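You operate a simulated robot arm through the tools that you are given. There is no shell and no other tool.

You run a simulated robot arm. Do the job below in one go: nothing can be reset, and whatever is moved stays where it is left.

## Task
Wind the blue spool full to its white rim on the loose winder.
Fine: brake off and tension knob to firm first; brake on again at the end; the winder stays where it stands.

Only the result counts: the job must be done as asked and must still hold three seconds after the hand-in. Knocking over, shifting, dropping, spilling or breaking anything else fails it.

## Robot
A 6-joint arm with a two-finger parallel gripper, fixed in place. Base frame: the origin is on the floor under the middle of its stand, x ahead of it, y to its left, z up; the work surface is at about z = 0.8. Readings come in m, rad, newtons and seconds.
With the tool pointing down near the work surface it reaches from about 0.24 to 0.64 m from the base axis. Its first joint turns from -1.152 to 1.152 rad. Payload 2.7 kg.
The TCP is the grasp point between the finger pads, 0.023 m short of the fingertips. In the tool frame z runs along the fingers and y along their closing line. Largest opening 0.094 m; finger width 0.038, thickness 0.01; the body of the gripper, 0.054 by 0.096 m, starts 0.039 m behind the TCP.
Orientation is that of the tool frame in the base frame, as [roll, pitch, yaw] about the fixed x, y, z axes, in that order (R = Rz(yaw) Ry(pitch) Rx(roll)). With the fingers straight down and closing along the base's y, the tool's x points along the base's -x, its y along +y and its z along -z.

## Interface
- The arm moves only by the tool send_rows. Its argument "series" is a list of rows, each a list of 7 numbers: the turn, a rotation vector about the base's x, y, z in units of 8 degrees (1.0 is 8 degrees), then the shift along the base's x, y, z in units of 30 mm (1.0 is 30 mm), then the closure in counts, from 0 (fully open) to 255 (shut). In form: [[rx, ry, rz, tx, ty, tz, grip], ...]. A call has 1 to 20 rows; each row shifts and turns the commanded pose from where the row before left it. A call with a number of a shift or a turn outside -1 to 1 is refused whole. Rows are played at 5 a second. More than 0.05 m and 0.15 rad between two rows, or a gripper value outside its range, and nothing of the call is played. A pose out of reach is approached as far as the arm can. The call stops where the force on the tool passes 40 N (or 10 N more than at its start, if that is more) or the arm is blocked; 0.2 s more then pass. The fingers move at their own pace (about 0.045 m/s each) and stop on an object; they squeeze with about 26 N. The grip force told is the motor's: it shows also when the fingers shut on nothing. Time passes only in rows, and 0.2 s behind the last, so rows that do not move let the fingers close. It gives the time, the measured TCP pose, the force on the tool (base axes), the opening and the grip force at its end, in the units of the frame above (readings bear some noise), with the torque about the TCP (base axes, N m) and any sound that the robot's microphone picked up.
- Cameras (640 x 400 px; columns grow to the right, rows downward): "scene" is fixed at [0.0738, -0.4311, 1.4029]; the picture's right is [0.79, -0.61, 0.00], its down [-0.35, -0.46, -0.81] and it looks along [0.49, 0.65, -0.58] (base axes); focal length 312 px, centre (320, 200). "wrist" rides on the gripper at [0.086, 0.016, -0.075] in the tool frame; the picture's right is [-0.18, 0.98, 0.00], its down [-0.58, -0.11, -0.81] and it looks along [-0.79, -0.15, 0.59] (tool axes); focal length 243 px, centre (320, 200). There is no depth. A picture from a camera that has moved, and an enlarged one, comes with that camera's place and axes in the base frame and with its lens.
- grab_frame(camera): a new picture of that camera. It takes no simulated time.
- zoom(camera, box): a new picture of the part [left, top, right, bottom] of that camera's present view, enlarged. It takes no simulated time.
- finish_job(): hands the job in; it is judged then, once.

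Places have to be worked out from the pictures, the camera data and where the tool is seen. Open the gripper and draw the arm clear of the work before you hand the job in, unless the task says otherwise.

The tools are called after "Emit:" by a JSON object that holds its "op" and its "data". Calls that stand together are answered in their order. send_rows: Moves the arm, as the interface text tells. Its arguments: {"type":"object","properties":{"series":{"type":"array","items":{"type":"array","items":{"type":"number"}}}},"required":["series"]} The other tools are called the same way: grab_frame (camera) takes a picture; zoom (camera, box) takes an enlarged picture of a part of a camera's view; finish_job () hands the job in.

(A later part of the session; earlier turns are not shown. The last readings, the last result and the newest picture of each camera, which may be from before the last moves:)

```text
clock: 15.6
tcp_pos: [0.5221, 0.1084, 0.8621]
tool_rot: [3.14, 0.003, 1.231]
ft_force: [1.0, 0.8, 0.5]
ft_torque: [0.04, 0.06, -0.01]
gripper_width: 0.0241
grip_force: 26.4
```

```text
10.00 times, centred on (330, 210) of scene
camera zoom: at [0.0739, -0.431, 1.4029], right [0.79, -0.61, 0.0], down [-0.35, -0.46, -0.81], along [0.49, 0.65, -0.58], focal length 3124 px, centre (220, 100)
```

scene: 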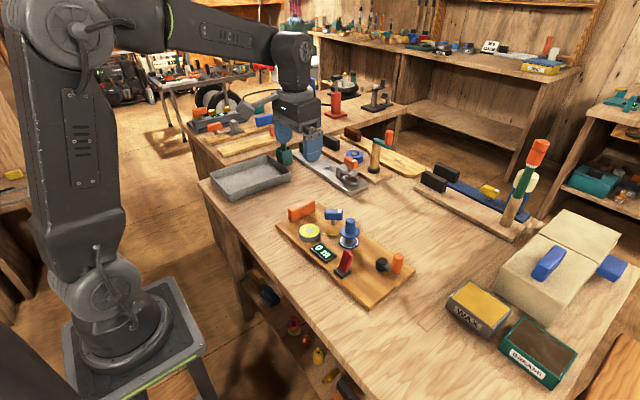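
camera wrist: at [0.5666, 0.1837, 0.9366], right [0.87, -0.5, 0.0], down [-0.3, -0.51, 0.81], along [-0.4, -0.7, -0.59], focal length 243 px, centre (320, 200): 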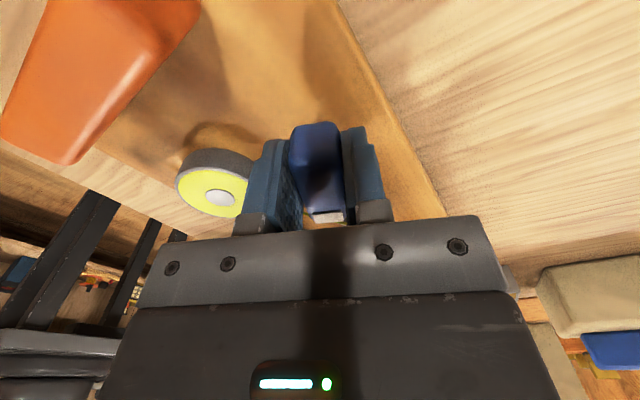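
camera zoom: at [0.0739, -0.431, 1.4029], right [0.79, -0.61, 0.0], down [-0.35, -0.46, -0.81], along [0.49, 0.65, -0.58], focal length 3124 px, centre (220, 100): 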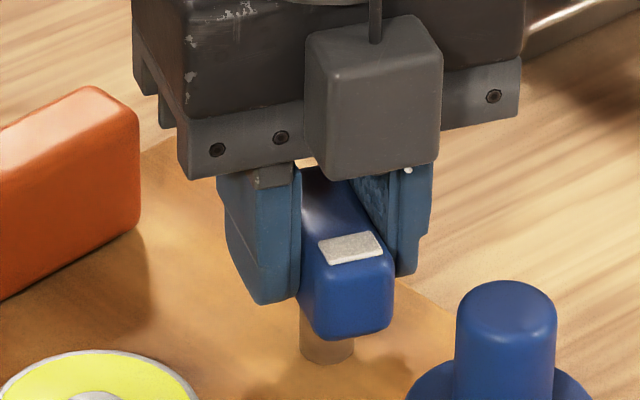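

With the bar's top at z≈0.867 the stem lies ~5.5 mm from the TCP toward the white tip, matching the drag seen. Still holding the bar, I first drag the board back by the same amount and check.

Emit:
{"op": "send_rows", "data": {"series": [[0, 0, 0, 0.1, 0.025, 0, 208], [0, 0, 0, 0.1, 0.025, 0, 208], [0, 0, 0, 0, 0, 0, 208]]}}

Emit:
{"op": "zoom", "data": {"camera": "scene", "box": [325, 240, 375, 285]}}

Emit:
{"op": "zoom", "data": {"camera": "scene", "box": [270, 190, 350, 240]}}

Emit:
{"op": "zoom", "data": {"camera": "scene", "box": [365, 245, 415, 285]}}

```text
clock: 16.4
tcp_pos: [0.5287, 0.1096, 0.8616]
tool_rot: [3.141, 0.004, 1.235]
ft_force: [-0.8, -1.5, -0.3]
ft_torque: [-0.32, 0.09, -0.01]
gripper_width: 0.024
grip_force: 26.3
```

```text
8.89 times, centred on (350, 262) of scene
camera zoom: at [0.0739, -0.4311, 1.4029], right [0.79, -0.61, 0.0], down [-0.35, -0.46, -0.81], along [0.49, 0.65, -0.58], focal length 2777 px, centre (53, -356)
```

zoom: 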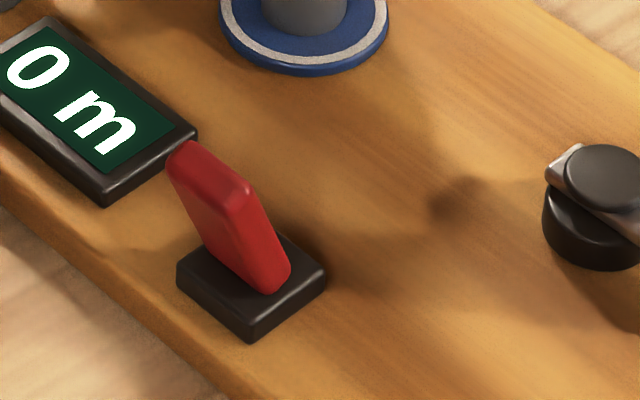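

```text
8.00 times, centred on (310, 215) of scene
camera zoom: at [0.0739, -0.4311, 1.4029], right [0.79, -0.61, 0.0], down [-0.35, -0.46, -0.81], along [0.49, 0.65, -0.58], focal length 2499 px, centre (400, 80)
```

zoom: 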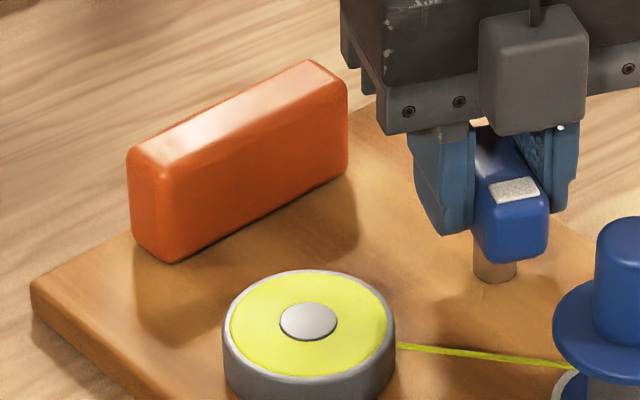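

```text
10.00 times, centred on (390, 265) of scene
camera zoom: at [0.0739, -0.4311, 1.4029], right [0.79, -0.61, 0.0], down [-0.35, -0.46, -0.81], along [0.49, 0.65, -0.58], focal length 3124 px, centre (-380, -450)
```

zoom: 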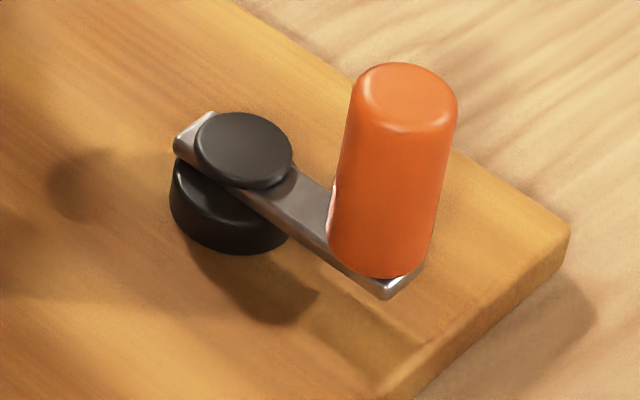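

Back within ~3 mm. Now I continue the clockwise turn, with the TCP orbiting so that the stem stays put.

Emit:
{"op": "send_rows", "data": {"series": [[0, 0, -1, 0.0234, -0.0102, 0, 208], [0, 0, -1, 0.0218, -0.0134, 0, 208]]}}

Emit:
{"op": "zoom", "data": {"camera": "scene", "box": [260, 180, 430, 320]}}

```text
clock: 17.0
tcp_pos: [0.5275, 0.1111, 0.8609]
tool_rot: [-3.141, 0.003, 0.951]
ft_force: [-0.9, -0.9, 0.3]
ft_torque: [-0.36, 0.32, -0.02]
gripper_width: 0.024
grip_force: 26.2
```

```text
2.86 times, centred on (345, 250) of scene
camera zoom: at [0.0739, -0.4311, 1.4029], right [0.79, -0.61, 0.0], down [-0.35, -0.46, -0.81], along [0.49, 0.65, -0.58], focal length 893 px, centre (249, 57)
```

zoom: 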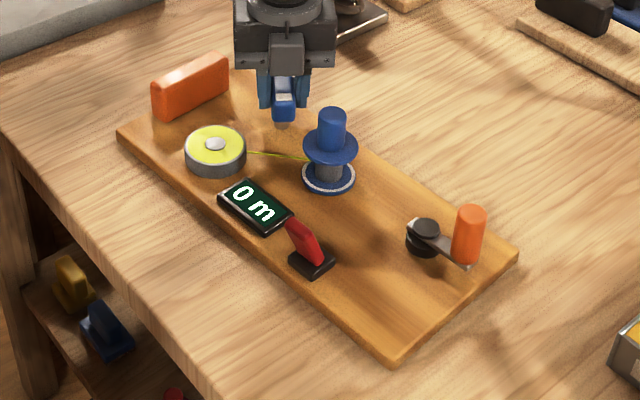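

Board stays put now, still free at ~83° of turn. I go on.

Emit:
{"op": "send_rows", "data": {"series": [[0, 0, -1, 0.0197, -0.0163, 0, 208], [0, 0, -1, 0.0173, -0.0189, 0, 208]]}}

Emit:
{"op": "send_rows", "data": {"series": [[0, 0, -1, 0.0145, -0.0211, 0, 208]]}}

Emit:
{"op": "zoom", "data": {"camera": "scene", "box": [260, 180, 430, 320]}}

```text
clock: 17.6
tcp_pos: [0.5304, 0.1092, 0.8621]
tool_rot: [-3.141, 0.002, 0.675]
ft_force: [0.5, 0.0, 0.0]
ft_torque: [-0.14, -0.05, 0.37]
gripper_width: 0.0239
grip_force: 26.1
```

```text
clock: 18.0
tcp_pos: [0.5297, 0.1087, 0.8626]
tool_rot: [3.139, 0.002, 0.534]
ft_force: [0.1, -0.8, 0.9]
ft_torque: [-0.02, 0.29, 0.51]
gripper_width: 0.024
grip_force: 26.0
```

```text
2.86 times, centred on (345, 250) of scene
camera zoom: at [0.0739, -0.4311, 1.4029], right [0.79, -0.61, 0.0], down [-0.35, -0.46, -0.81], along [0.49, 0.65, -0.58], focal length 893 px, centre (249, 57)
```

zoom: 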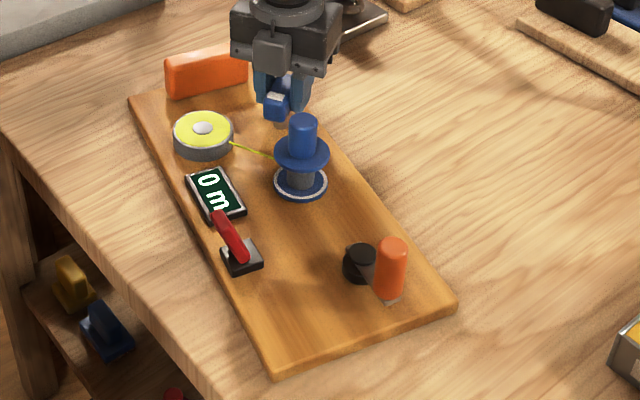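

The knob reached its stop (torque 0.4–0.5 N m) and then the loose board was dragged round with it by ~15°. The knob is at its clockwise end. I release it, rise clear, and then will bring the board back using its fixed orange block.

Emit:
{"op": "send_rows", "data": {"series": [[0, 0, 0.1, 0, 0, 0, 200], [0, 0, 0, 0, 0, 0, 170], [0, 0, 0, 0, 0, 0, 140], [0, 0, 0, 0, 0, 0, 130]]}}

Emit:
{"op": "send_rows", "data": {"series": [[0, 0, 0, 0, 0, 1, 130], [0, 0, 0, 0, 0, 1, 130], [0, 0, 0, 0, 0, 1, 130], [0, 0, 0, 0, 0, 1, 130], [0, 0, 0, -1, 0, 1, 130], [0, 0, 0, -1, 0, 0, 130], [0, 0, 0, -1, 0, 0, 130], [0, 0, 0, 0, 0, 0, 130]]}}

Emit:
{"op": "zoom", "data": {"camera": "scene", "box": [260, 180, 430, 320]}}

Emit:
{"op": "grab_frame", "data": {"camera": "wrist"}}

```text
clock: 19.0
tcp_pos: [0.5313, 0.1085, 0.862]
tool_rot: [-3.141, 0.001, 0.55]
ft_force: [-0.6, 1.0, -0.1]
ft_torque: [0.0, 0.01, 0.01]
gripper_width: 0.0461
grip_force: 0.0
```

```text
clock: 20.8
tcp_pos: [0.4374, 0.1087, 1.0099]
tool_rot: [-3.14, 0.003, 0.551]
ft_force: [-1.0, 1.5, 1.0]
ft_torque: [-0.03, -0.01, 0.05]
gripper_width: 0.0461
grip_force: 0.0
```

```text
2.86 times, centred on (345, 250) of scene
camera zoom: at [0.0738, -0.4311, 1.4029], right [0.79, -0.61, 0.0], down [-0.35, -0.46, -0.81], along [0.49, 0.65, -0.58], focal length 893 px, centre (249, 57)
```

zoom: 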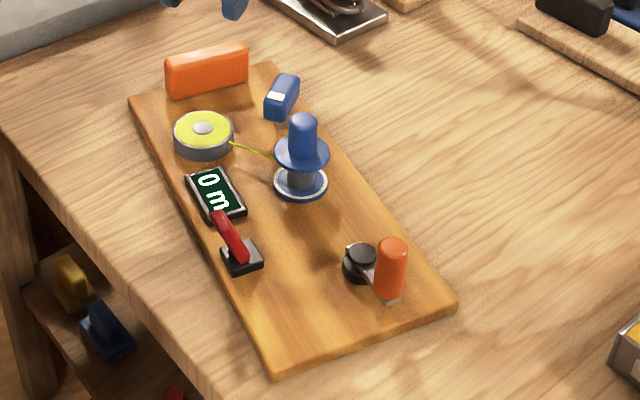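

```text
taken
camera wrist: at [0.5209, 0.1385, 1.0851], right [0.36, -0.93, 0.0], down [-0.55, -0.21, 0.81], along [-0.75, -0.29, -0.59], focal length 243 px, centre (320, 200)
```

wrist: 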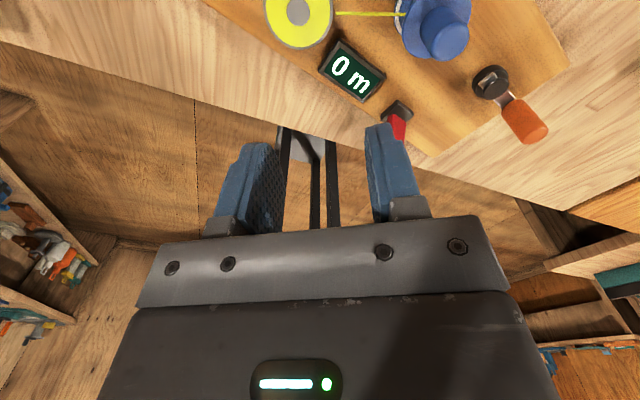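

The board is turned about −17° from its original pose. I bring the wrist back round and go above the orange block, fingers to close across its narrow side.

Emit:
{"op": "send_rows", "data": {"series": [[0, 0, 0.99, 0.113, 0.179, -0.1, 90], [0, 0, 0.99, 0.113, 0.179, -0.1, 90], [0, 0, 0.99, 0.113, 0.179, -0.1, 90], [0, 0, 0.99, 0.113, 0.179, -0.1, 90], [0, 0, 0.99, 0.113, 0.179, -0.1, 90], [0, 0, 0.99, 0.113, 0.179, -0.1, 90], [0, 0, 0.99, 0.113, 0.179, -0.1, 90], [0, 0, 0.99, 0.113, 0.179, -0.1, 90], [0, 0, 0.99, 0.113, 0.179, -0.1, 90], [0, 0, 0.99, 0.113, 0.179, -0.1, 90], [0, 0, 0.99, 0.113, 0.179, -0.1, 90], [0, 0, 0.99, 0.113, 0.179, -0.1, 90], [0, 0, 0.99, 0.113, 0.179, -0.1, 90], [0, 0, 0.99, 0.113, 0.179, -0.1, 90], [0, 0, 0.99, 0.113, 0.179, -0.1, 90], [0, 0, 0.99, 0.113, 0.179, -0.1, 90], [0, 0, 0.99, 0.113, 0.179, -0.1, 90], [0, 0, 0, 0, 0, 0, 90]]}}

Emit:
{"op": "grab_frame", "data": {"camera": "wrist"}}

Emit:
{"op": "grab_frame", "data": {"camera": "scene"}}

```text
clock: 24.6
tcp_pos: [0.4989, 0.1985, 0.9618]
tool_rot: [-3.14, 0.0, 2.902]
ft_force: [0.3, -0.6, 0.0]
ft_torque: [0.02, 0.0, -0.03]
gripper_width: 0.0606
grip_force: 0.0
```

```text
taken
camera wrist: at [0.4191, 0.2344, 1.0354], right [0.41, 0.91, 0.0], down [0.54, -0.24, 0.81], along [0.74, -0.33, -0.59], focal length 243 px, centre (320, 200)
```

wrist: 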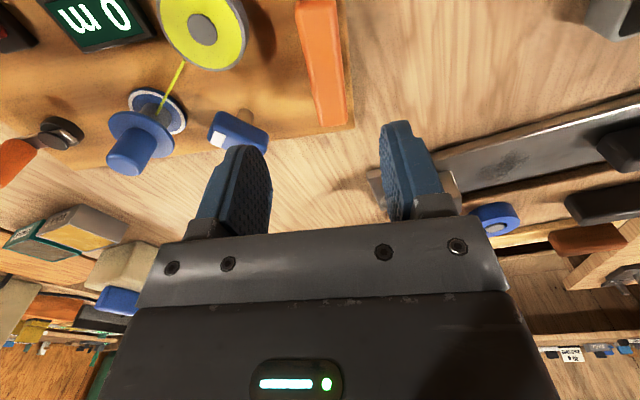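

```text
taken
```

scene: 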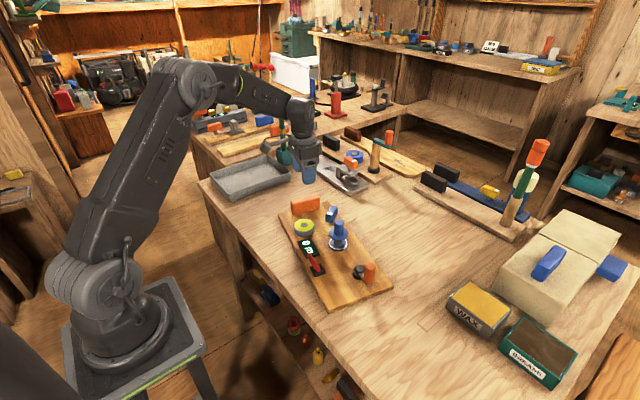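

I zoom in on the block in the wrist view to compute its place and direction.

Emit:
{"op": "zoom", "data": {"camera": "wrist", "box": [240, 0, 400, 140]}}

```text
2.86 times, centred on (320, 70) of wrist
camera zoom: at [0.4191, 0.2344, 1.0354], right [0.41, 0.91, 0.0], down [0.54, -0.24, 0.81], along [0.74, -0.33, -0.59], focal length 693 px, centre (320, 571)
```

zoom: 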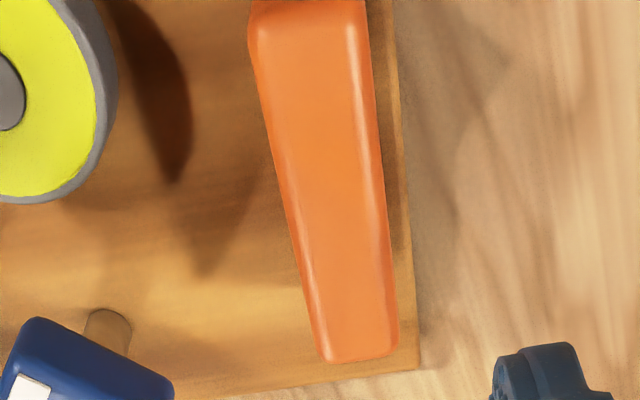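

The block's top centre is at about [0.503,0.202], pointing −13.5°, so the board yaw is −13.5° (originally about +3.4°). I shift over it and lower to just above.

Emit:
{"op": "send_rows", "data": {"series": [[0, 0, 0, 0.137, 0.12, -0.6, 110], [0, 0, 0, 0, 0, -0.9, 125], [0, 0, 0, 0, 0, -0.9, 125], [0, 0, 0, 0, 0, 0, 125]]}}

Emit:
{"op": "grab_frame", "data": {"camera": "wrist"}}

```text
clock: 25.6
tcp_pos: [0.5031, 0.2031, 0.8905]
tool_rot: [3.139, 0.002, 2.898]
ft_force: [-0.2, -0.2, 1.2]
ft_torque: [-0.01, 0.02, -0.01]
gripper_width: 0.0477
grip_force: 0.0
```

```text
taken
camera wrist: at [0.4236, 0.2381, 0.9644], right [0.41, 0.91, 0.0], down [0.54, -0.25, 0.81], along [0.73, -0.33, -0.59], focal length 243 px, centre (320, 200)
```

wrist: 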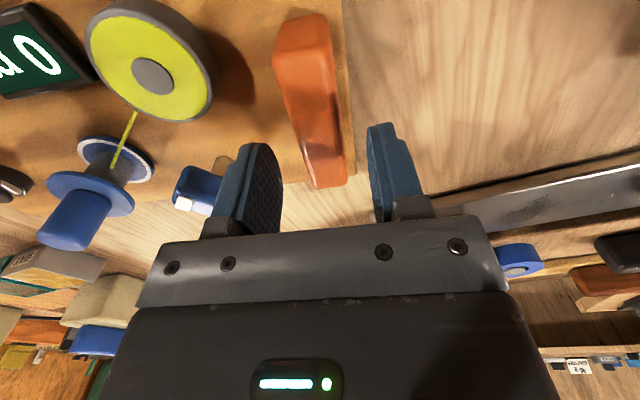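

I zoom for a finer alignment check before going down.

Emit:
{"op": "zoom", "data": {"camera": "wrist", "box": [240, 0, 400, 200]}}

```text
2.00 times, centred on (320, 100) of wrist
camera zoom: at [0.4236, 0.2381, 0.9644], right [0.41, 0.91, 0.0], down [0.54, -0.25, 0.81], along [0.73, -0.33, -0.59], focal length 485 px, centre (320, 400)
```

zoom: 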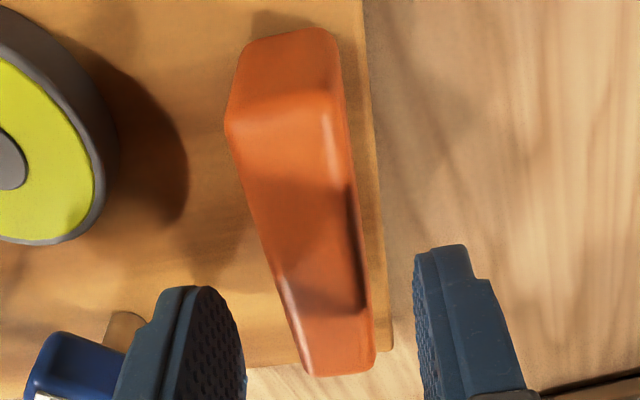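

Alignment is good (angle within 1°, centred). I go down and close on the block.

Emit:
{"op": "send_rows", "data": {"series": [[0, 0, 0, -0.05, 0, -0.62, 125], [0, 0, 0, -0.05, 0, -0.62, 130], [0, 0, 0, 0, 0, 0, 160], [0, 0, 0, 0, 0, 0, 180], [0, 0, 0, 0, 0, 0, 195], [0, 0, 0, 0, 0, 0, 205]]}}

Emit:
{"op": "zoom", "data": {"camera": "scene", "box": [260, 180, 430, 320]}}

```text
clock: 27.0
tcp_pos: [0.4987, 0.2018, 0.8522]
tool_rot: [3.139, 0.002, 2.9]
ft_force: [-0.5, 3.2, 0.6]
ft_torque: [0.05, -0.41, 0.17]
gripper_width: 0.026
grip_force: 25.9
```

```text
2.86 times, centred on (345, 250) of scene
camera zoom: at [0.0738, -0.431, 1.4029], right [0.79, -0.61, 0.0], down [-0.35, -0.46, -0.81], along [0.49, 0.65, -0.58], focal length 893 px, centre (249, 57)
```

zoom: 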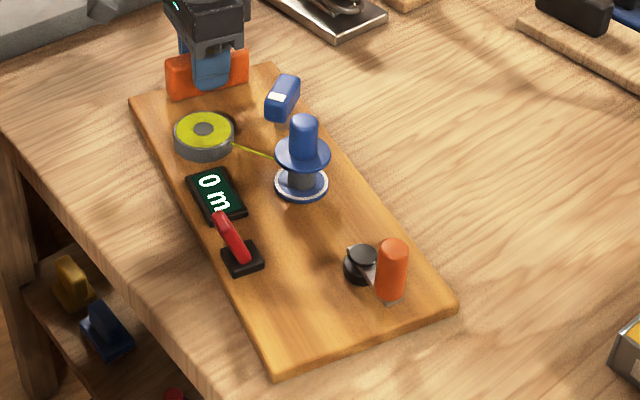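

The block is held. I now swing the board back: +17° and about [−21,−11] mm at the block, slowly, then compare to the original pictures.

Emit:
{"op": "send_rows", "data": {"series": [[0, 0, 0.269, -0.0875, -0.0467, 0, 205], [0, 0, 0.269, -0.0875, -0.0467, 0, 205], [0, 0, 0.269, -0.0875, -0.0467, 0, 205], [0, 0, 0.269, -0.0875, -0.0467, 0, 205]]}}

Emit:
{"op": "zoom", "data": {"camera": "scene", "box": [260, 180, 430, 320]}}

```text
clock: 28.0
tcp_pos: [0.4884, 0.1978, 0.8514]
tool_rot: [3.139, 0.001, 3.047]
ft_force: [-0.3, 0.6, 2.7]
ft_torque: [-0.22, 0.15, -0.98]
gripper_width: 0.0261
grip_force: 26.3
```

```text
2.86 times, centred on (345, 250) of scene
camera zoom: at [0.0738, -0.431, 1.4029], right [0.79, -0.61, 0.0], down [-0.35, -0.46, -0.81], along [0.49, 0.65, -0.58], focal length 893 px, centre (249, 57)
```

zoom: 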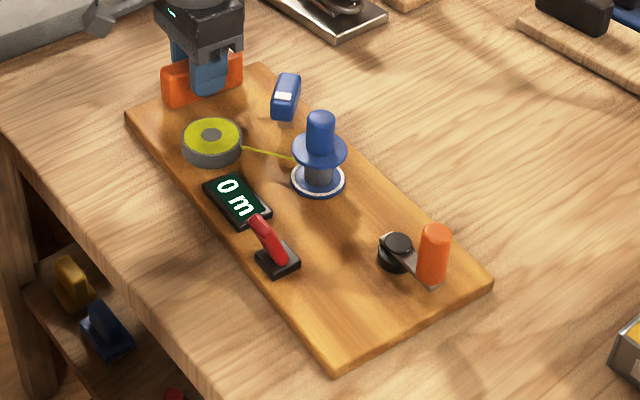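

It follows well. Second half.

Emit:
{"op": "send_rows", "data": {"series": [[0, 0, 0.269, -0.0875, -0.0467, 0, 205], [0, 0, 0.269, -0.0875, -0.0467, 0, 205], [0, 0, 0.269, -0.0875, -0.0467, 0, 205], [0, 0, 0.269, -0.0875, -0.0467, 0, 205], [0, 0, 0, 0, 0, 0, 205]]}}

Emit:
{"op": "zoom", "data": {"camera": "scene", "box": [260, 180, 430, 320]}}

Emit:
{"op": "zoom", "data": {"camera": "scene", "box": [325, 240, 375, 285]}}

Emit:
{"op": "zoom", "data": {"camera": "scene", "box": [270, 190, 350, 240]}}

Emit:
{"op": "zoom", "data": {"camera": "scene", "box": [365, 245, 415, 285]}}

```text
clock: 29.2
tcp_pos: [0.4787, 0.1914, 0.8519]
tool_rot: [3.14, 0.001, -3.082]
ft_force: [1.3, -0.2, 2.5]
ft_torque: [-0.11, -0.72, -0.85]
gripper_width: 0.0259
grip_force: 25.6
```

```text
2.86 times, centred on (345, 250) of scene
camera zoom: at [0.0738, -0.4311, 1.4029], right [0.79, -0.61, 0.0], down [-0.35, -0.46, -0.81], along [0.49, 0.65, -0.58], focal length 893 px, centre (249, 57)
```

zoom: 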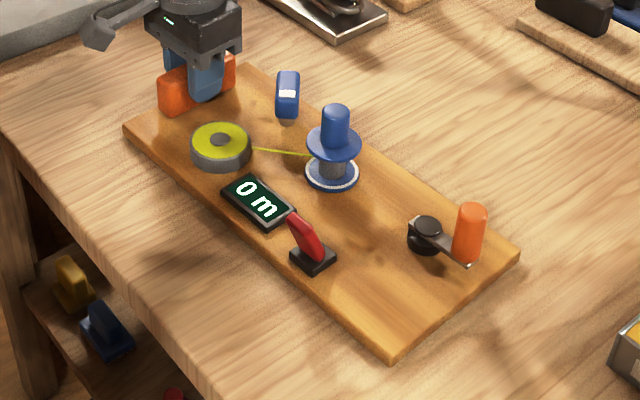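

```text
8.89 times, centred on (350, 262) of scene
camera zoom: at [0.0738, -0.4311, 1.4029], right [0.79, -0.61, 0.0], down [-0.35, -0.46, -0.81], along [0.49, 0.65, -0.58], focal length 2777 px, centre (53, -356)
```

zoom: 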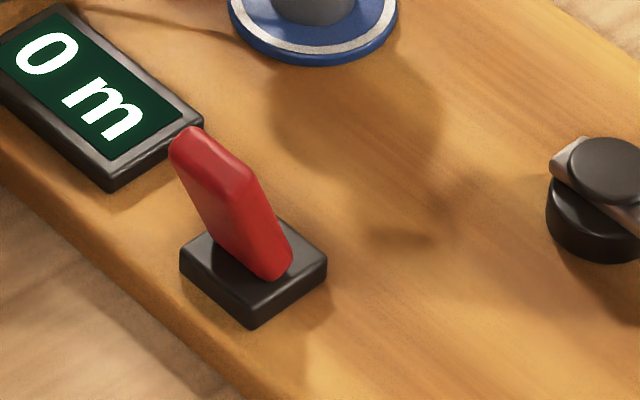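

```text
8.00 times, centred on (310, 215) of scene
camera zoom: at [0.0738, -0.4311, 1.4029], right [0.79, -0.61, 0.0], down [-0.35, -0.46, -0.81], along [0.49, 0.65, -0.58], focal length 2499 px, centre (400, 80)
```

zoom: 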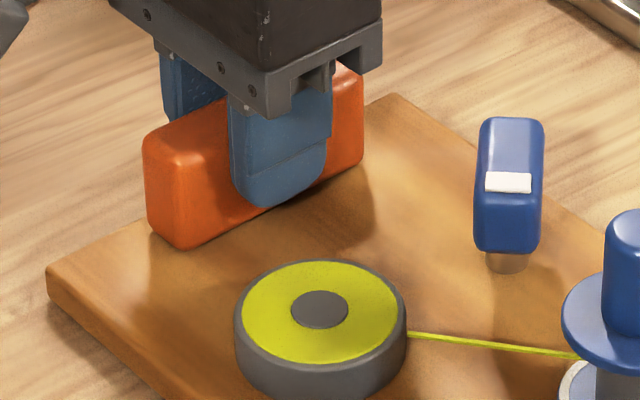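

```text
10.00 times, centred on (390, 265) of scene
camera zoom: at [0.0738, -0.4311, 1.4029], right [0.79, -0.61, 0.0], down [-0.35, -0.46, -0.81], along [0.49, 0.65, -0.58], focal length 3124 px, centre (-380, -450)
```

zoom: 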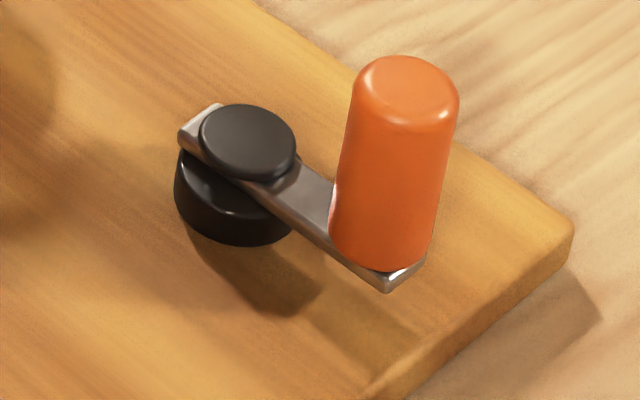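

Rotation is restored and the sideways place matches; the whole board is just ~7 mm too far from the scene camera, i.e. along [0.61,0.80]. I drag it back by [−4.2,−5.6] mm.

Emit:
{"op": "send_rows", "data": {"series": [[0, 0, 0, -0.07, -0.093, 0, 205], [0, 0, 0, -0.07, -0.093, 0, 205], [0, 0, 0, 0, 0, 0, 205]]}}

Emit:
{"op": "zoom", "data": {"camera": "scene", "box": [325, 240, 375, 285]}}

Emit:
{"op": "zoom", "data": {"camera": "scene", "box": [270, 190, 350, 240]}}

Emit:
{"op": "zoom", "data": {"camera": "scene", "box": [365, 245, 415, 285]}}

```text
clock: 30.0
tcp_pos: [0.4748, 0.1877, 0.8524]
tool_rot: [3.141, 0.004, -3.08]
ft_force: [2.1, 5.0, 4.9]
ft_torque: [-0.04, -0.31, 0.67]
gripper_width: 0.0258
grip_force: 25.5
```

```text
8.89 times, centred on (350, 262) of scene
camera zoom: at [0.0738, -0.431, 1.4029], right [0.79, -0.61, 0.0], down [-0.35, -0.46, -0.81], along [0.49, 0.65, -0.58], focal length 2777 px, centre (53, -356)
```

zoom: 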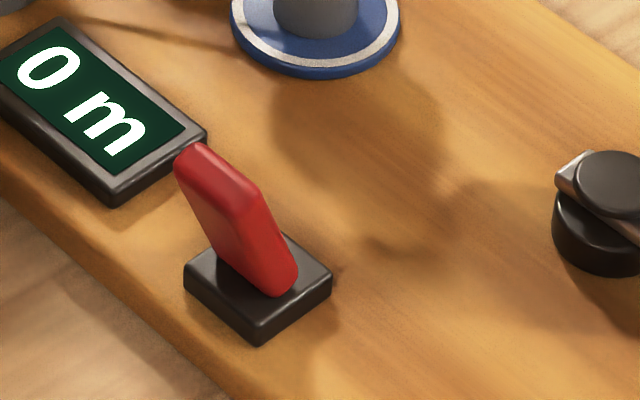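

```text
8.00 times, centred on (310, 215) of scene
camera zoom: at [0.0738, -0.431, 1.4029], right [0.79, -0.61, 0.0], down [-0.35, -0.46, -0.81], along [0.49, 0.65, -0.58], focal length 2499 px, centre (400, 80)
```

zoom: 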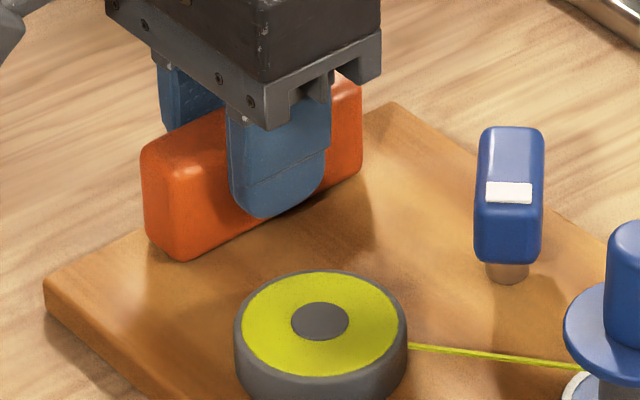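

```text
10.00 times, centred on (390, 265) of scene
camera zoom: at [0.0738, -0.431, 1.4029], right [0.79, -0.61, 0.0], down [-0.35, -0.46, -0.81], along [0.49, 0.65, -0.58], focal length 3124 px, centre (-380, -450)
```

zoom: 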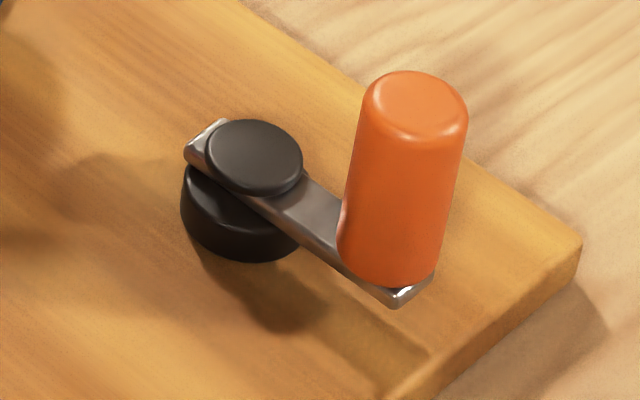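

The block end now matches the original to a pixel and the far end is within ~3 mm. I let go of the block and go over to the crank at the other end for a measuring look.

Emit:
{"op": "send_rows", "data": {"series": [[0, 0, 0, 0, 0, 0, 190], [0, 0, 0, 0, 0, 0, 160], [0, 0, 0, 0, 0, 0, 130], [0, 0, 0, 0, 0, 0, 110], [0, 0, 0, 0, 0, 0.9, 110], [0, 0, 0, 0, 0, 1, 110], [0, 0, 0, 0, 0, 1, 110], [0, 0, 0, 0, 0, 1, 110], [0, 0, 0, 0, 0, 0.7, 110]]}}

Emit:
{"op": "zoom", "data": {"camera": "scene", "box": [260, 180, 430, 320]}}

Emit:
{"op": "send_rows", "data": {"series": [[0, 0, 0, 0.13, -1, 0, 110], [0, 0, 0, 0.13, -1, 0, 110], [0, 0, 0, 0.13, -1, 0, 110], [0, 0, 0, 0.13, -1, 0, 110], [0, 0, 0, 0.13, -1, 0, 110], [0, 0, 0, 0.13, -1, 0, 110], [0, 0, 0, 0.13, -1, 0, 110], [0, 0, 0, 0.13, -1, 0, 110], [0, 0, 0, 0.13, -1, 0, 110], [0, 0, 0, 0.13, -1, 0, 110], [0, 0, 0, 0.13, -0.9, 0, 110], [0, 0, 0, 0, 0, 0, 110]]}}

Emit:
{"op": "grab_frame", "data": {"camera": "wrist"}}

```text
clock: 32.0
tcp_pos: [0.4744, 0.1876, 0.9894]
tool_rot: [3.139, 0.001, -3.085]
ft_force: [-0.5, 0.2, 0.9]
ft_torque: [-0.02, -0.02, 0.02]
gripper_width: 0.0535
grip_force: 0.1
```

```text
2.86 times, centred on (345, 250) of scene
camera zoom: at [0.0738, -0.4311, 1.4029], right [0.79, -0.61, 0.0], down [-0.35, -0.46, -0.81], along [0.49, 0.65, -0.58], focal length 893 px, centre (249, 57)
```

zoom: 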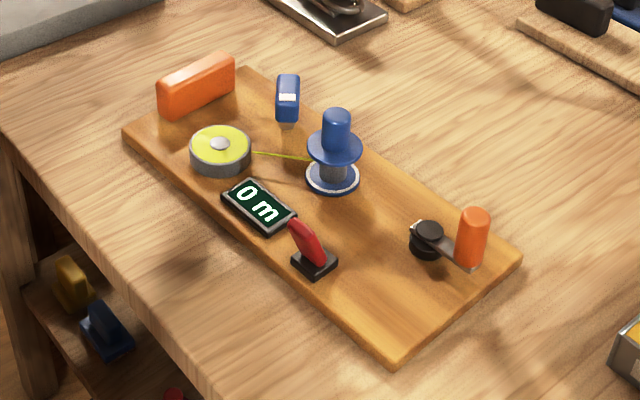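

```text
clock: 34.6
tcp_pos: [0.5183, -0.1388, 0.9899]
tool_rot: [3.139, -0.001, -3.082]
ft_force: [-0.3, -0.2, -0.3]
ft_torque: [-0.04, -0.01, 0.06]
gripper_width: 0.0534
grip_force: 0.0
```

```text
taken
camera wrist: at [0.4318, -0.1291, 1.0641], right [0.13, 0.99, 0.0], down [0.59, -0.08, 0.81], along [0.8, -0.1, -0.59], focal length 243 px, centre (320, 200)
```

wrist: 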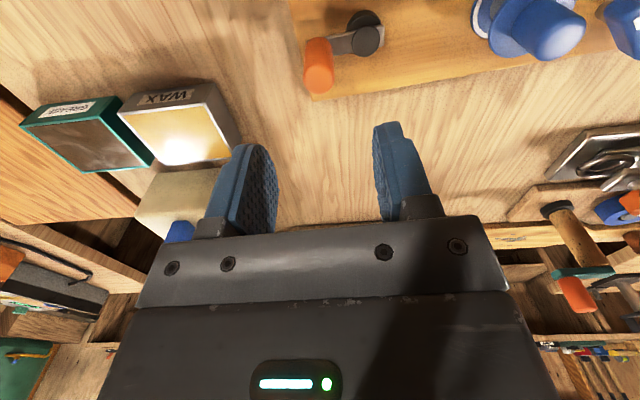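

The board is back at its original place within ~3 mm. Now I zoom on the crank to measure hub and handle.

Emit:
{"op": "zoom", "data": {"camera": "wrist", "box": [280, 0, 410, 110]}}

```text
3.64 times, centred on (345, 55) of wrist
camera zoom: at [0.4318, -0.1291, 1.0641], right [0.13, 0.99, 0.0], down [0.59, -0.08, 0.81], along [0.8, -0.1, -0.59], focal length 882 px, centre (229, 727)
```

zoom: 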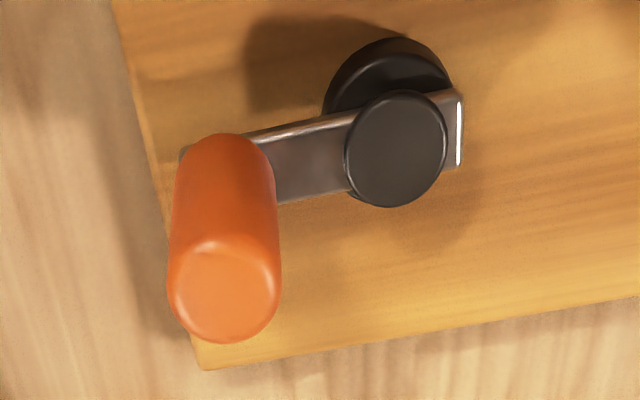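

I lower by 45 mm straight down to get a second view for the heights of handle and hub.

Emit:
{"op": "send_rows", "data": {"series": [[0, 0, 0, 0, 0, -0.75, 110], [0, 0, 0, 0, 0, -0.75, 110], [0, 0, 0, 0, 0, 0, 110]]}}

Emit:
{"op": "zoom", "data": {"camera": "wrist", "box": [280, 0, 410, 130]}}

```text
clock: 35.4
tcp_pos: [0.5167, -0.1401, 0.9446]
tool_rot: [3.141, 0.003, -3.086]
ft_force: [-0.7, -0.7, -0.2]
ft_torque: [-0.03, 0.0, 0.03]
gripper_width: 0.0534
grip_force: 0.1
```

```text
3.08 times, centred on (345, 65) of wrist
camera zoom: at [0.4308, -0.1301, 1.019], right [0.13, 0.99, 0.0], down [0.59, -0.08, 0.81], along [0.8, -0.1, -0.59], focal length 746 px, centre (243, 615)
```

zoom: 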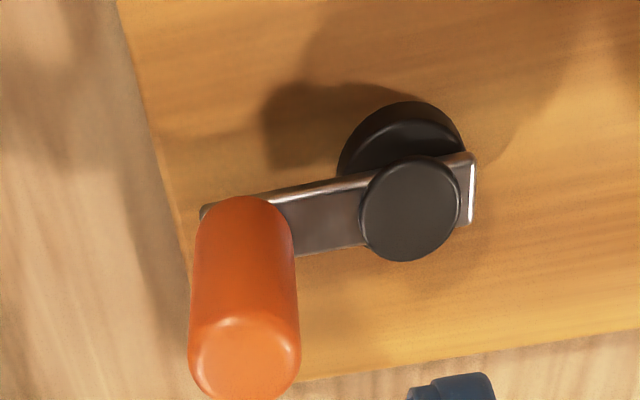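

Two views give handle top at z≈0.886, handle axis ≈[0.5228,−0.1413], hub ≈[0.517,−0.1025], crank radius ≈39 mm. I centre over the handle, descend with fingertips staying above the hub, and close gradually.

Emit:
{"op": "send_rows", "data": {"series": [[0, 0, 0, 0.183, 0, -0.7, 130], [0, 0, 0, 0, 0, -0.8, 150], [0, 0, 0, 0, 0, -0.8, 160], [0, 0, 0, 0, 0, 0, 170], [0, 0, 0, 0, 0, 0, 170]]}}

Emit:
{"op": "zoom", "data": {"camera": "wrist", "box": [220, 60, 420, 240]}}

Emit:
{"op": "zoom", "data": {"camera": "scene", "box": [340, 200, 430, 290]}}

```text
clock: 36.6
tcp_pos: [0.5241, -0.1399, 0.8755]
tool_rot: [-3.141, 0.002, -3.085]
ft_force: [0.0, 0.8, -1.0]
ft_torque: [0.03, -0.01, -0.04]
gripper_width: 0.0313
grip_force: 0.1
```

```text
2.22 times, centred on (320, 150) of wrist
camera zoom: at [0.4359, -0.1297, 0.95], right [0.13, 0.99, 0.0], down [0.59, -0.08, 0.81], along [0.8, -0.1, -0.59], focal length 539 px, centre (320, 311)
```

zoom: 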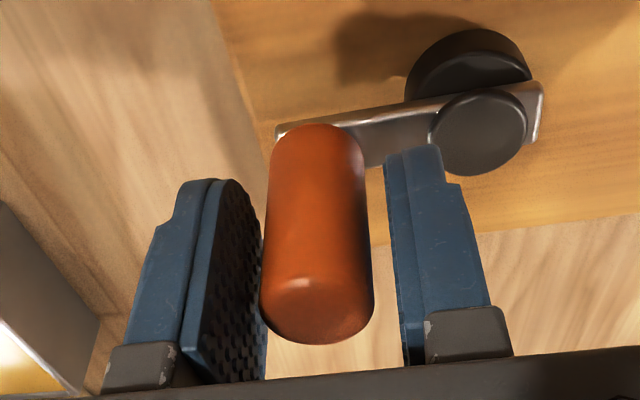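

```text
4.44 times, centred on (385, 245) of scene
camera zoom: at [0.0738, -0.4311, 1.4029], right [0.79, -0.61, 0.0], down [-0.35, -0.46, -0.81], along [0.49, 0.65, -0.58], focal length 1389 px, centre (31, 0)
```

zoom: 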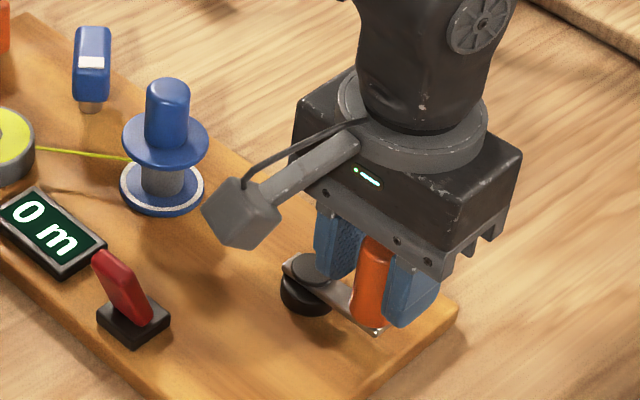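

The handle sits centred between the pads. I close count by count to find a light grip.

Emit:
{"op": "send_rows", "data": {"series": [[0, 0, 0, 0, -0.02, 0, 180], [0, 0, 0, 0, 0, 0, 185], [0, 0, 0, 0, 0, 0, 188]]}}

Emit:
{"op": "send_rows", "data": {"series": [[0, 0, 0, 0, 0, 0, 190], [0, 0, 0, 0, 0, 0, 190]]}}

Emit:
{"op": "send_rows", "data": {"series": [[0, 0, 0, 0, 0, 0, 192], [0, 0, 0, 0, 0, 0, 192]]}}

Emit:
{"op": "send_rows", "data": {"series": [[0, 0, 0, 0, 0, 0, 194], [0, 0, 0, 0, 0, 0, 194]]}}

```text
clock: 37.4
tcp_pos: [0.5234, -0.1403, 0.8758]
tool_rot: [3.14, 0.001, -3.084]
ft_force: [-0.1, 0.1, 0.0]
ft_torque: [0.03, 0.02, -0.01]
gripper_width: 0.0248
grip_force: 0.1
```

```text
clock: 38.0
tcp_pos: [0.5234, -0.1407, 0.8769]
tool_rot: [-3.14, 0.001, -3.084]
ft_force: [0.9, -0.5, 0.1]
ft_torque: [0.01, 0.02, 0.01]
gripper_width: 0.0241
grip_force: 0.0
```

```text
clock: 38.6
tcp_pos: [0.5224, -0.1397, 0.8762]
tool_rot: [-3.14, 0.001, -3.083]
ft_force: [0.6, 1.1, 0.3]
ft_torque: [-0.01, -0.01, -0.01]
gripper_width: 0.0237
grip_force: 0.7
```

```text
clock: 39.2
tcp_pos: [0.5239, -0.1407, 0.8764]
tool_rot: [-3.141, 0.002, -3.084]
ft_force: [-0.2, 2.6, -0.6]
ft_torque: [-0.38, -0.04, -0.03]
gripper_width: 0.0233
grip_force: 25.4
```

At 192 there's just a touch, at 194 the full squeeze. I try 193 for an intermediate grip.

Emit:
{"op": "send_rows", "data": {"series": [[0, 0, 0, 0, 0, 0, 193], [0, 0, 0, 0, 0, 0, 193]]}}

```text
clock: 39.8
tcp_pos: [0.5237, -0.1403, 0.8761]
tool_rot: [-3.141, 0.002, -3.085]
ft_force: [0.4, 0.6, 0.1]
ft_torque: [0.0, 0.0, 0.0]
gripper_width: 0.0236
grip_force: 1.4
```

A light grip is possible at 193; 194+ gives full squeeze. I now test the crank with a firm grip over just 16° clockwise to see whether the handle spins in the grip and how hard it turns.

Emit:
{"op": "send_rows", "data": {"series": [[0, 0, 0, 0, 0, 0, 196], [0, 0, 0, -0.09, -0.01, 0, 196], [0, 0, 0, -0.09, -0.01, 0, 196], [0, 0, 0, -0.091, 0.003, 0, 196], [0, 0, 0, -0.092, 0.004, 0, 196], [0, 0, 0, 0, 0, 0, 196]]}}

Emit:
{"op": "zoom", "data": {"camera": "scene", "box": [260, 180, 430, 320]}}

```text
clock: 41.2
tcp_pos: [0.5124, -0.1411, 0.8762]
tool_rot: [3.141, 0.001, -3.083]
ft_force: [2.1, 2.5, 0.4]
ft_torque: [-0.41, -0.13, 0.04]
gripper_width: 0.0231
grip_force: 26.4
```

```text
2.86 times, centred on (345, 250) of scene
camera zoom: at [0.0738, -0.431, 1.4029], right [0.79, -0.61, 0.0], down [-0.35, -0.46, -0.81], along [0.49, 0.65, -0.58], focal length 893 px, centre (249, 57)
```

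zoom: 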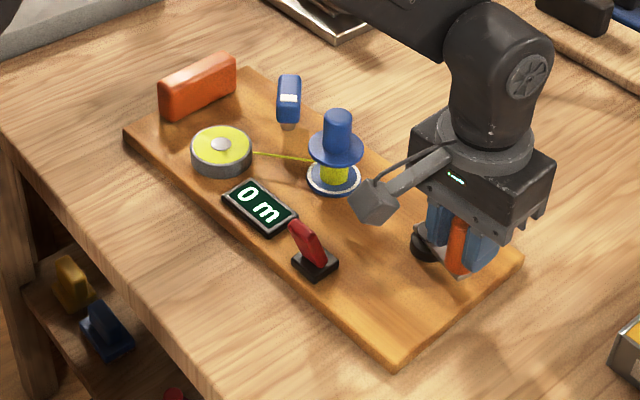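

Excellent: the handle spins freely (torque ~0), the crank turns with ~2 N, and yellow thread has started on the spool core, so clockwise winds. I continue along the circle for 90° and check the board.

Emit:
{"op": "send_rows", "data": {"series": [[0, 0, 0, -0.221, 0.043, 0, 196], [0, 0, 0, -0.2107, 0.081, 0, 196], [0, 0, 0, -0.1933, 0.116, 0, 196], [0, 0, 0, -0.17, 0.148, 0, 196], [0, 0, 0, -0.142, 0.175, 0, 196], [0, 0, 0, -0.1093, 0.1973, 0, 196], [0, 0, 0, -0.0733, 0.213, 0, 196], [0, 0, 0, -0.0353, 0.2227, 0, 196], [0, 0, 0, 0.004, 0.2257, 0, 196]]}}

Emit:
{"op": "zoom", "data": {"camera": "scene", "box": [260, 180, 430, 320]}}

```text
clock: 43.2
tcp_pos: [0.4771, -0.0989, 0.8758]
tool_rot: [3.14, -0.004, -3.084]
ft_force: [2.8, -1.2, 0.9]
ft_torque: [-0.42, -0.39, 0.03]
gripper_width: 0.0233
grip_force: 26.0
```

```text
2.86 times, centred on (345, 250) of scene
camera zoom: at [0.0739, -0.4311, 1.4029], right [0.79, -0.61, 0.0], down [-0.35, -0.46, -0.81], along [0.49, 0.65, -0.58], focal length 893 px, centre (249, 57)
```

zoom: 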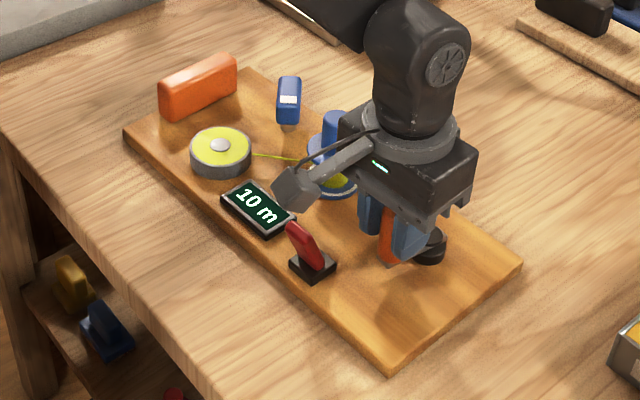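

The meter reads 10 m after about a quarter turn, and the board hasn't moved. I look at the spool's fill.

Emit:
{"op": "zoom", "data": {"camera": "scene", "box": [320, 200, 370, 245]}}

Emit:
{"op": "grab_frame", "data": {"camera": "wrist"}}

```text
8.89 times, centred on (345, 222) of scene
camera zoom: at [0.0739, -0.4311, 1.4029], right [0.79, -0.61, 0.0], down [-0.35, -0.46, -0.81], along [0.49, 0.65, -0.58], focal length 2777 px, centre (98, 0)
```

zoom: 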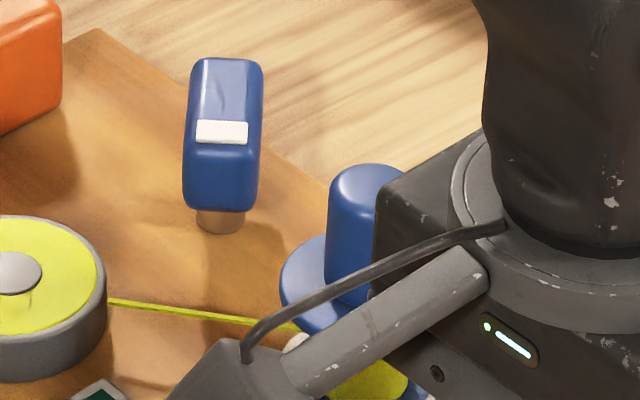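

```text
taken
camera wrist: at [0.3896, -0.0889, 0.9505], right [0.13, 0.99, 0.0], down [0.59, -0.08, 0.81], along [0.8, -0.1, -0.59], focal length 243 px, centre (320, 200)
```

wrist: 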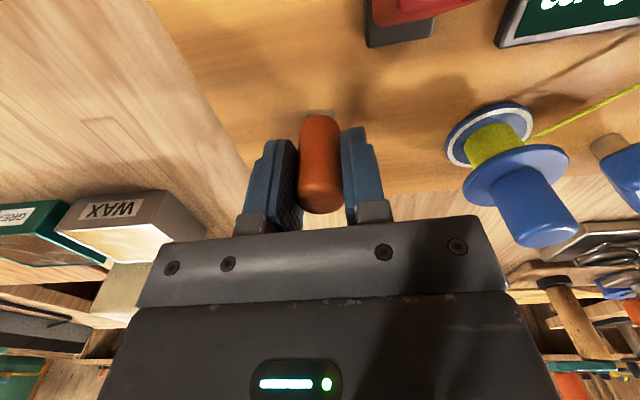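

The wrist camera sees the spool well from here; I zoom to see the winding relative to the white ring.

Emit:
{"op": "zoom", "data": {"camera": "wrist", "box": [420, 70, 620, 250]}}

```text
2.22 times, centred on (520, 160) of wrist
camera zoom: at [0.3896, -0.0889, 0.9505], right [0.13, 0.99, 0.0], down [0.59, -0.08, 0.81], along [0.8, -0.1, -0.59], focal length 539 px, centre (-124, 289)
```

zoom: 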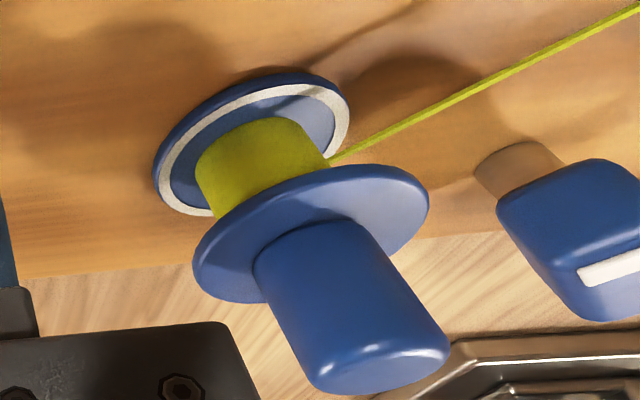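

The thread is partway between core and white ring. I wind another 90°.

Emit:
{"op": "send_rows", "data": {"series": [[0, 0, 0, 0.043, 0.221, 0, 196], [0, 0, 0, 0.081, 0.2107, 0, 196], [0, 0, 0, 0.116, 0.1933, 0, 196], [0, 0, 0, 0.148, 0.17, 0, 196], [0, 0, 0, 0.175, 0.142, 0, 196], [0, 0, 0, 0.1973, 0.1093, 0, 196], [0, 0, 0, 0.213, 0.0733, 0, 196], [0, 0, 0, 0.2227, 0.0353, 0, 196], [0, 0, 0, 0.2257, -0.004, 0, 196]]}}

Emit:
{"op": "grab_frame", "data": {"camera": "wrist"}}

Emit:
{"op": "zoom", "data": {"camera": "scene", "box": [260, 180, 430, 320]}}

```text
clock: 45.2
tcp_pos: [0.5202, -0.0646, 0.8768]
tool_rot: [-3.141, 0.002, -3.084]
ft_force: [0.8, -0.7, 0.4]
ft_torque: [-0.57, -0.27, 0.04]
gripper_width: 0.0232
grip_force: 25.7
```

```text
taken
camera wrist: at [0.4336, -0.0545, 0.9503], right [0.13, 0.99, 0.0], down [0.59, -0.08, 0.81], along [0.8, -0.1, -0.59], focal length 243 px, centre (320, 200)
```

wrist: 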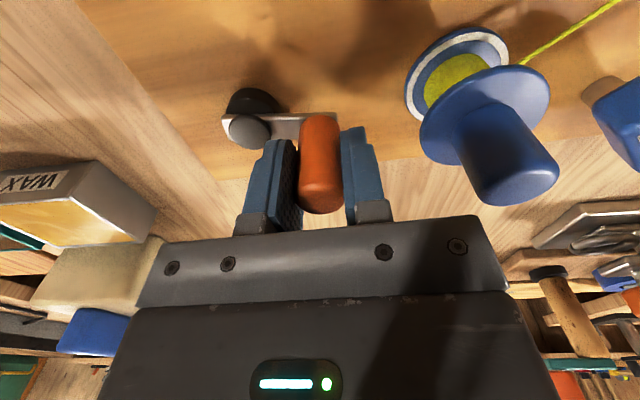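

```text
2.86 times, centred on (345, 250) of scene
camera zoom: at [0.0739, -0.4311, 1.4029], right [0.79, -0.61, 0.0], down [-0.35, -0.46, -0.81], along [0.49, 0.65, -0.58], focal length 893 px, centre (249, 57)
```

zoom: 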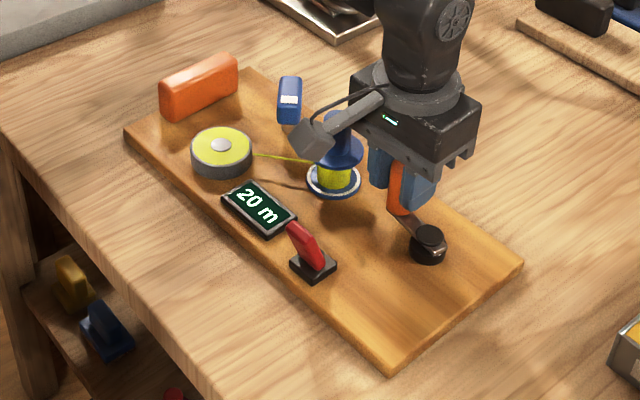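

20 m on the meter, board steady. I zoom on the spool from both cameras.

Emit:
{"op": "zoom", "data": {"camera": "wrist", "box": [390, 20, 570, 210]}}

Emit:
{"op": "zoom", "data": {"camera": "scene", "box": [320, 205, 370, 255]}}

```text
2.11 times, centred on (480, 115) of wrist
camera zoom: at [0.4336, -0.0545, 0.9503], right [0.13, 0.99, 0.0], down [0.59, -0.08, 0.81], along [0.8, -0.1, -0.59], focal length 511 px, centre (-17, 379)
```

zoom: 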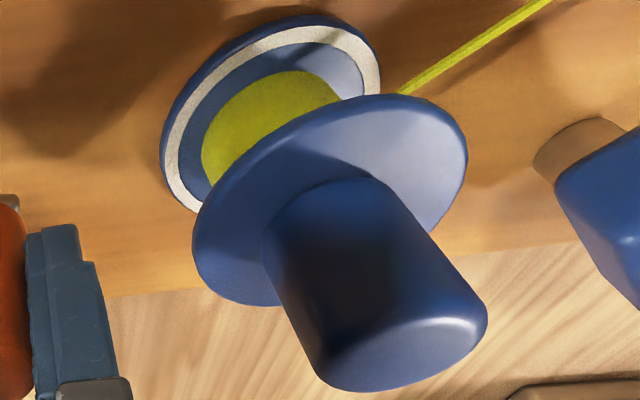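

```text
8.00 times, centred on (345, 230) of scene
camera zoom: at [0.0739, -0.4311, 1.4029], right [0.79, -0.61, 0.0], down [-0.35, -0.46, -0.81], along [0.49, 0.65, -0.58], focal length 2499 px, centre (120, -40)
```

zoom: 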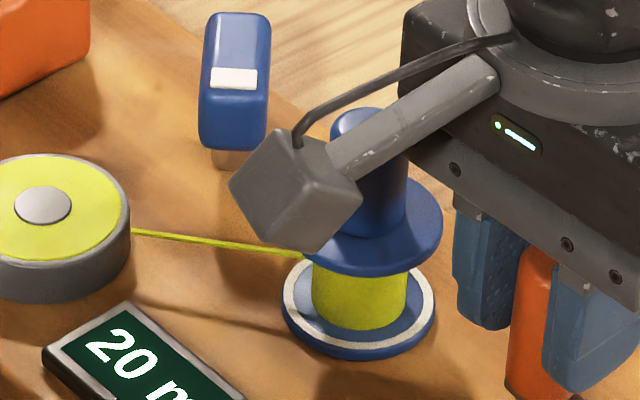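

Thread is now ~95 px wide vs ~78 px bare and roughly 125–130 px to the white ring: about a third of the way. I continue the circle another 90°.

Emit:
{"op": "send_rows", "data": {"series": [[0, 0, 0, 0.221, -0.043, 0, 196], [0, 0, 0, 0.2107, -0.081, 0, 196], [0, 0, 0, 0.1933, -0.116, 0, 196], [0, 0, 0, 0.17, -0.148, 0, 196], [0, 0, 0, 0.142, -0.175, 0, 196], [0, 0, 0, 0.1093, -0.1973, 0, 196], [0, 0, 0, 0.0733, -0.213, 0, 196], [0, 0, 0, 0.0353, -0.2227, 0, 196], [0, 0, 0, -0.004, -0.2257, 0, 196]]}}

Emit:
{"op": "zoom", "data": {"camera": "scene", "box": [260, 180, 430, 320]}}

Emit:
{"op": "zoom", "data": {"camera": "scene", "box": [320, 205, 370, 255]}}

```text
clock: 47.2
tcp_pos: [0.5551, -0.1083, 0.8766]
tool_rot: [3.14, 0.001, -3.084]
ft_force: [1.0, 0.1, -0.2]
ft_torque: [-0.42, -0.58, -0.02]
gripper_width: 0.0231
grip_force: 25.9
```

```text
2.86 times, centred on (345, 250) of scene
camera zoom: at [0.0739, -0.431, 1.4029], right [0.79, -0.61, 0.0], down [-0.35, -0.46, -0.81], along [0.49, 0.65, -0.58], focal length 893 px, centre (249, 57)
```

zoom: 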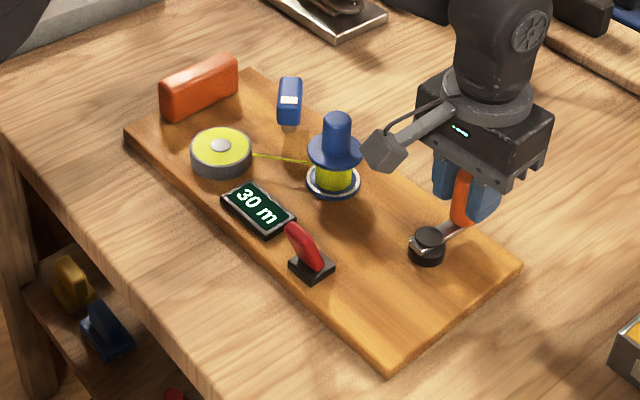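

```text
8.00 times, centred on (345, 230) of scene
camera zoom: at [0.0739, -0.431, 1.4029], right [0.79, -0.61, 0.0], down [-0.35, -0.46, -0.81], along [0.49, 0.65, -0.58], focal length 2499 px, centre (120, -40)
```

zoom: 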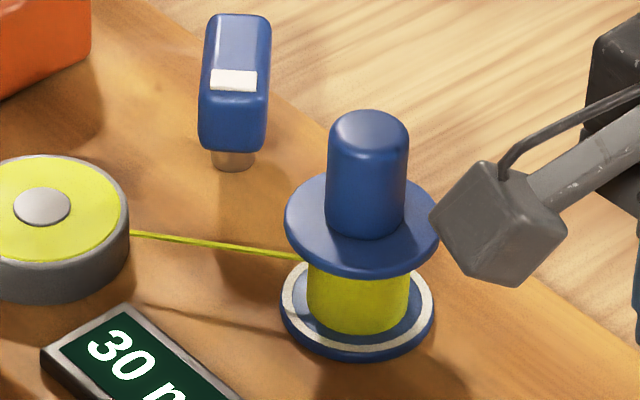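

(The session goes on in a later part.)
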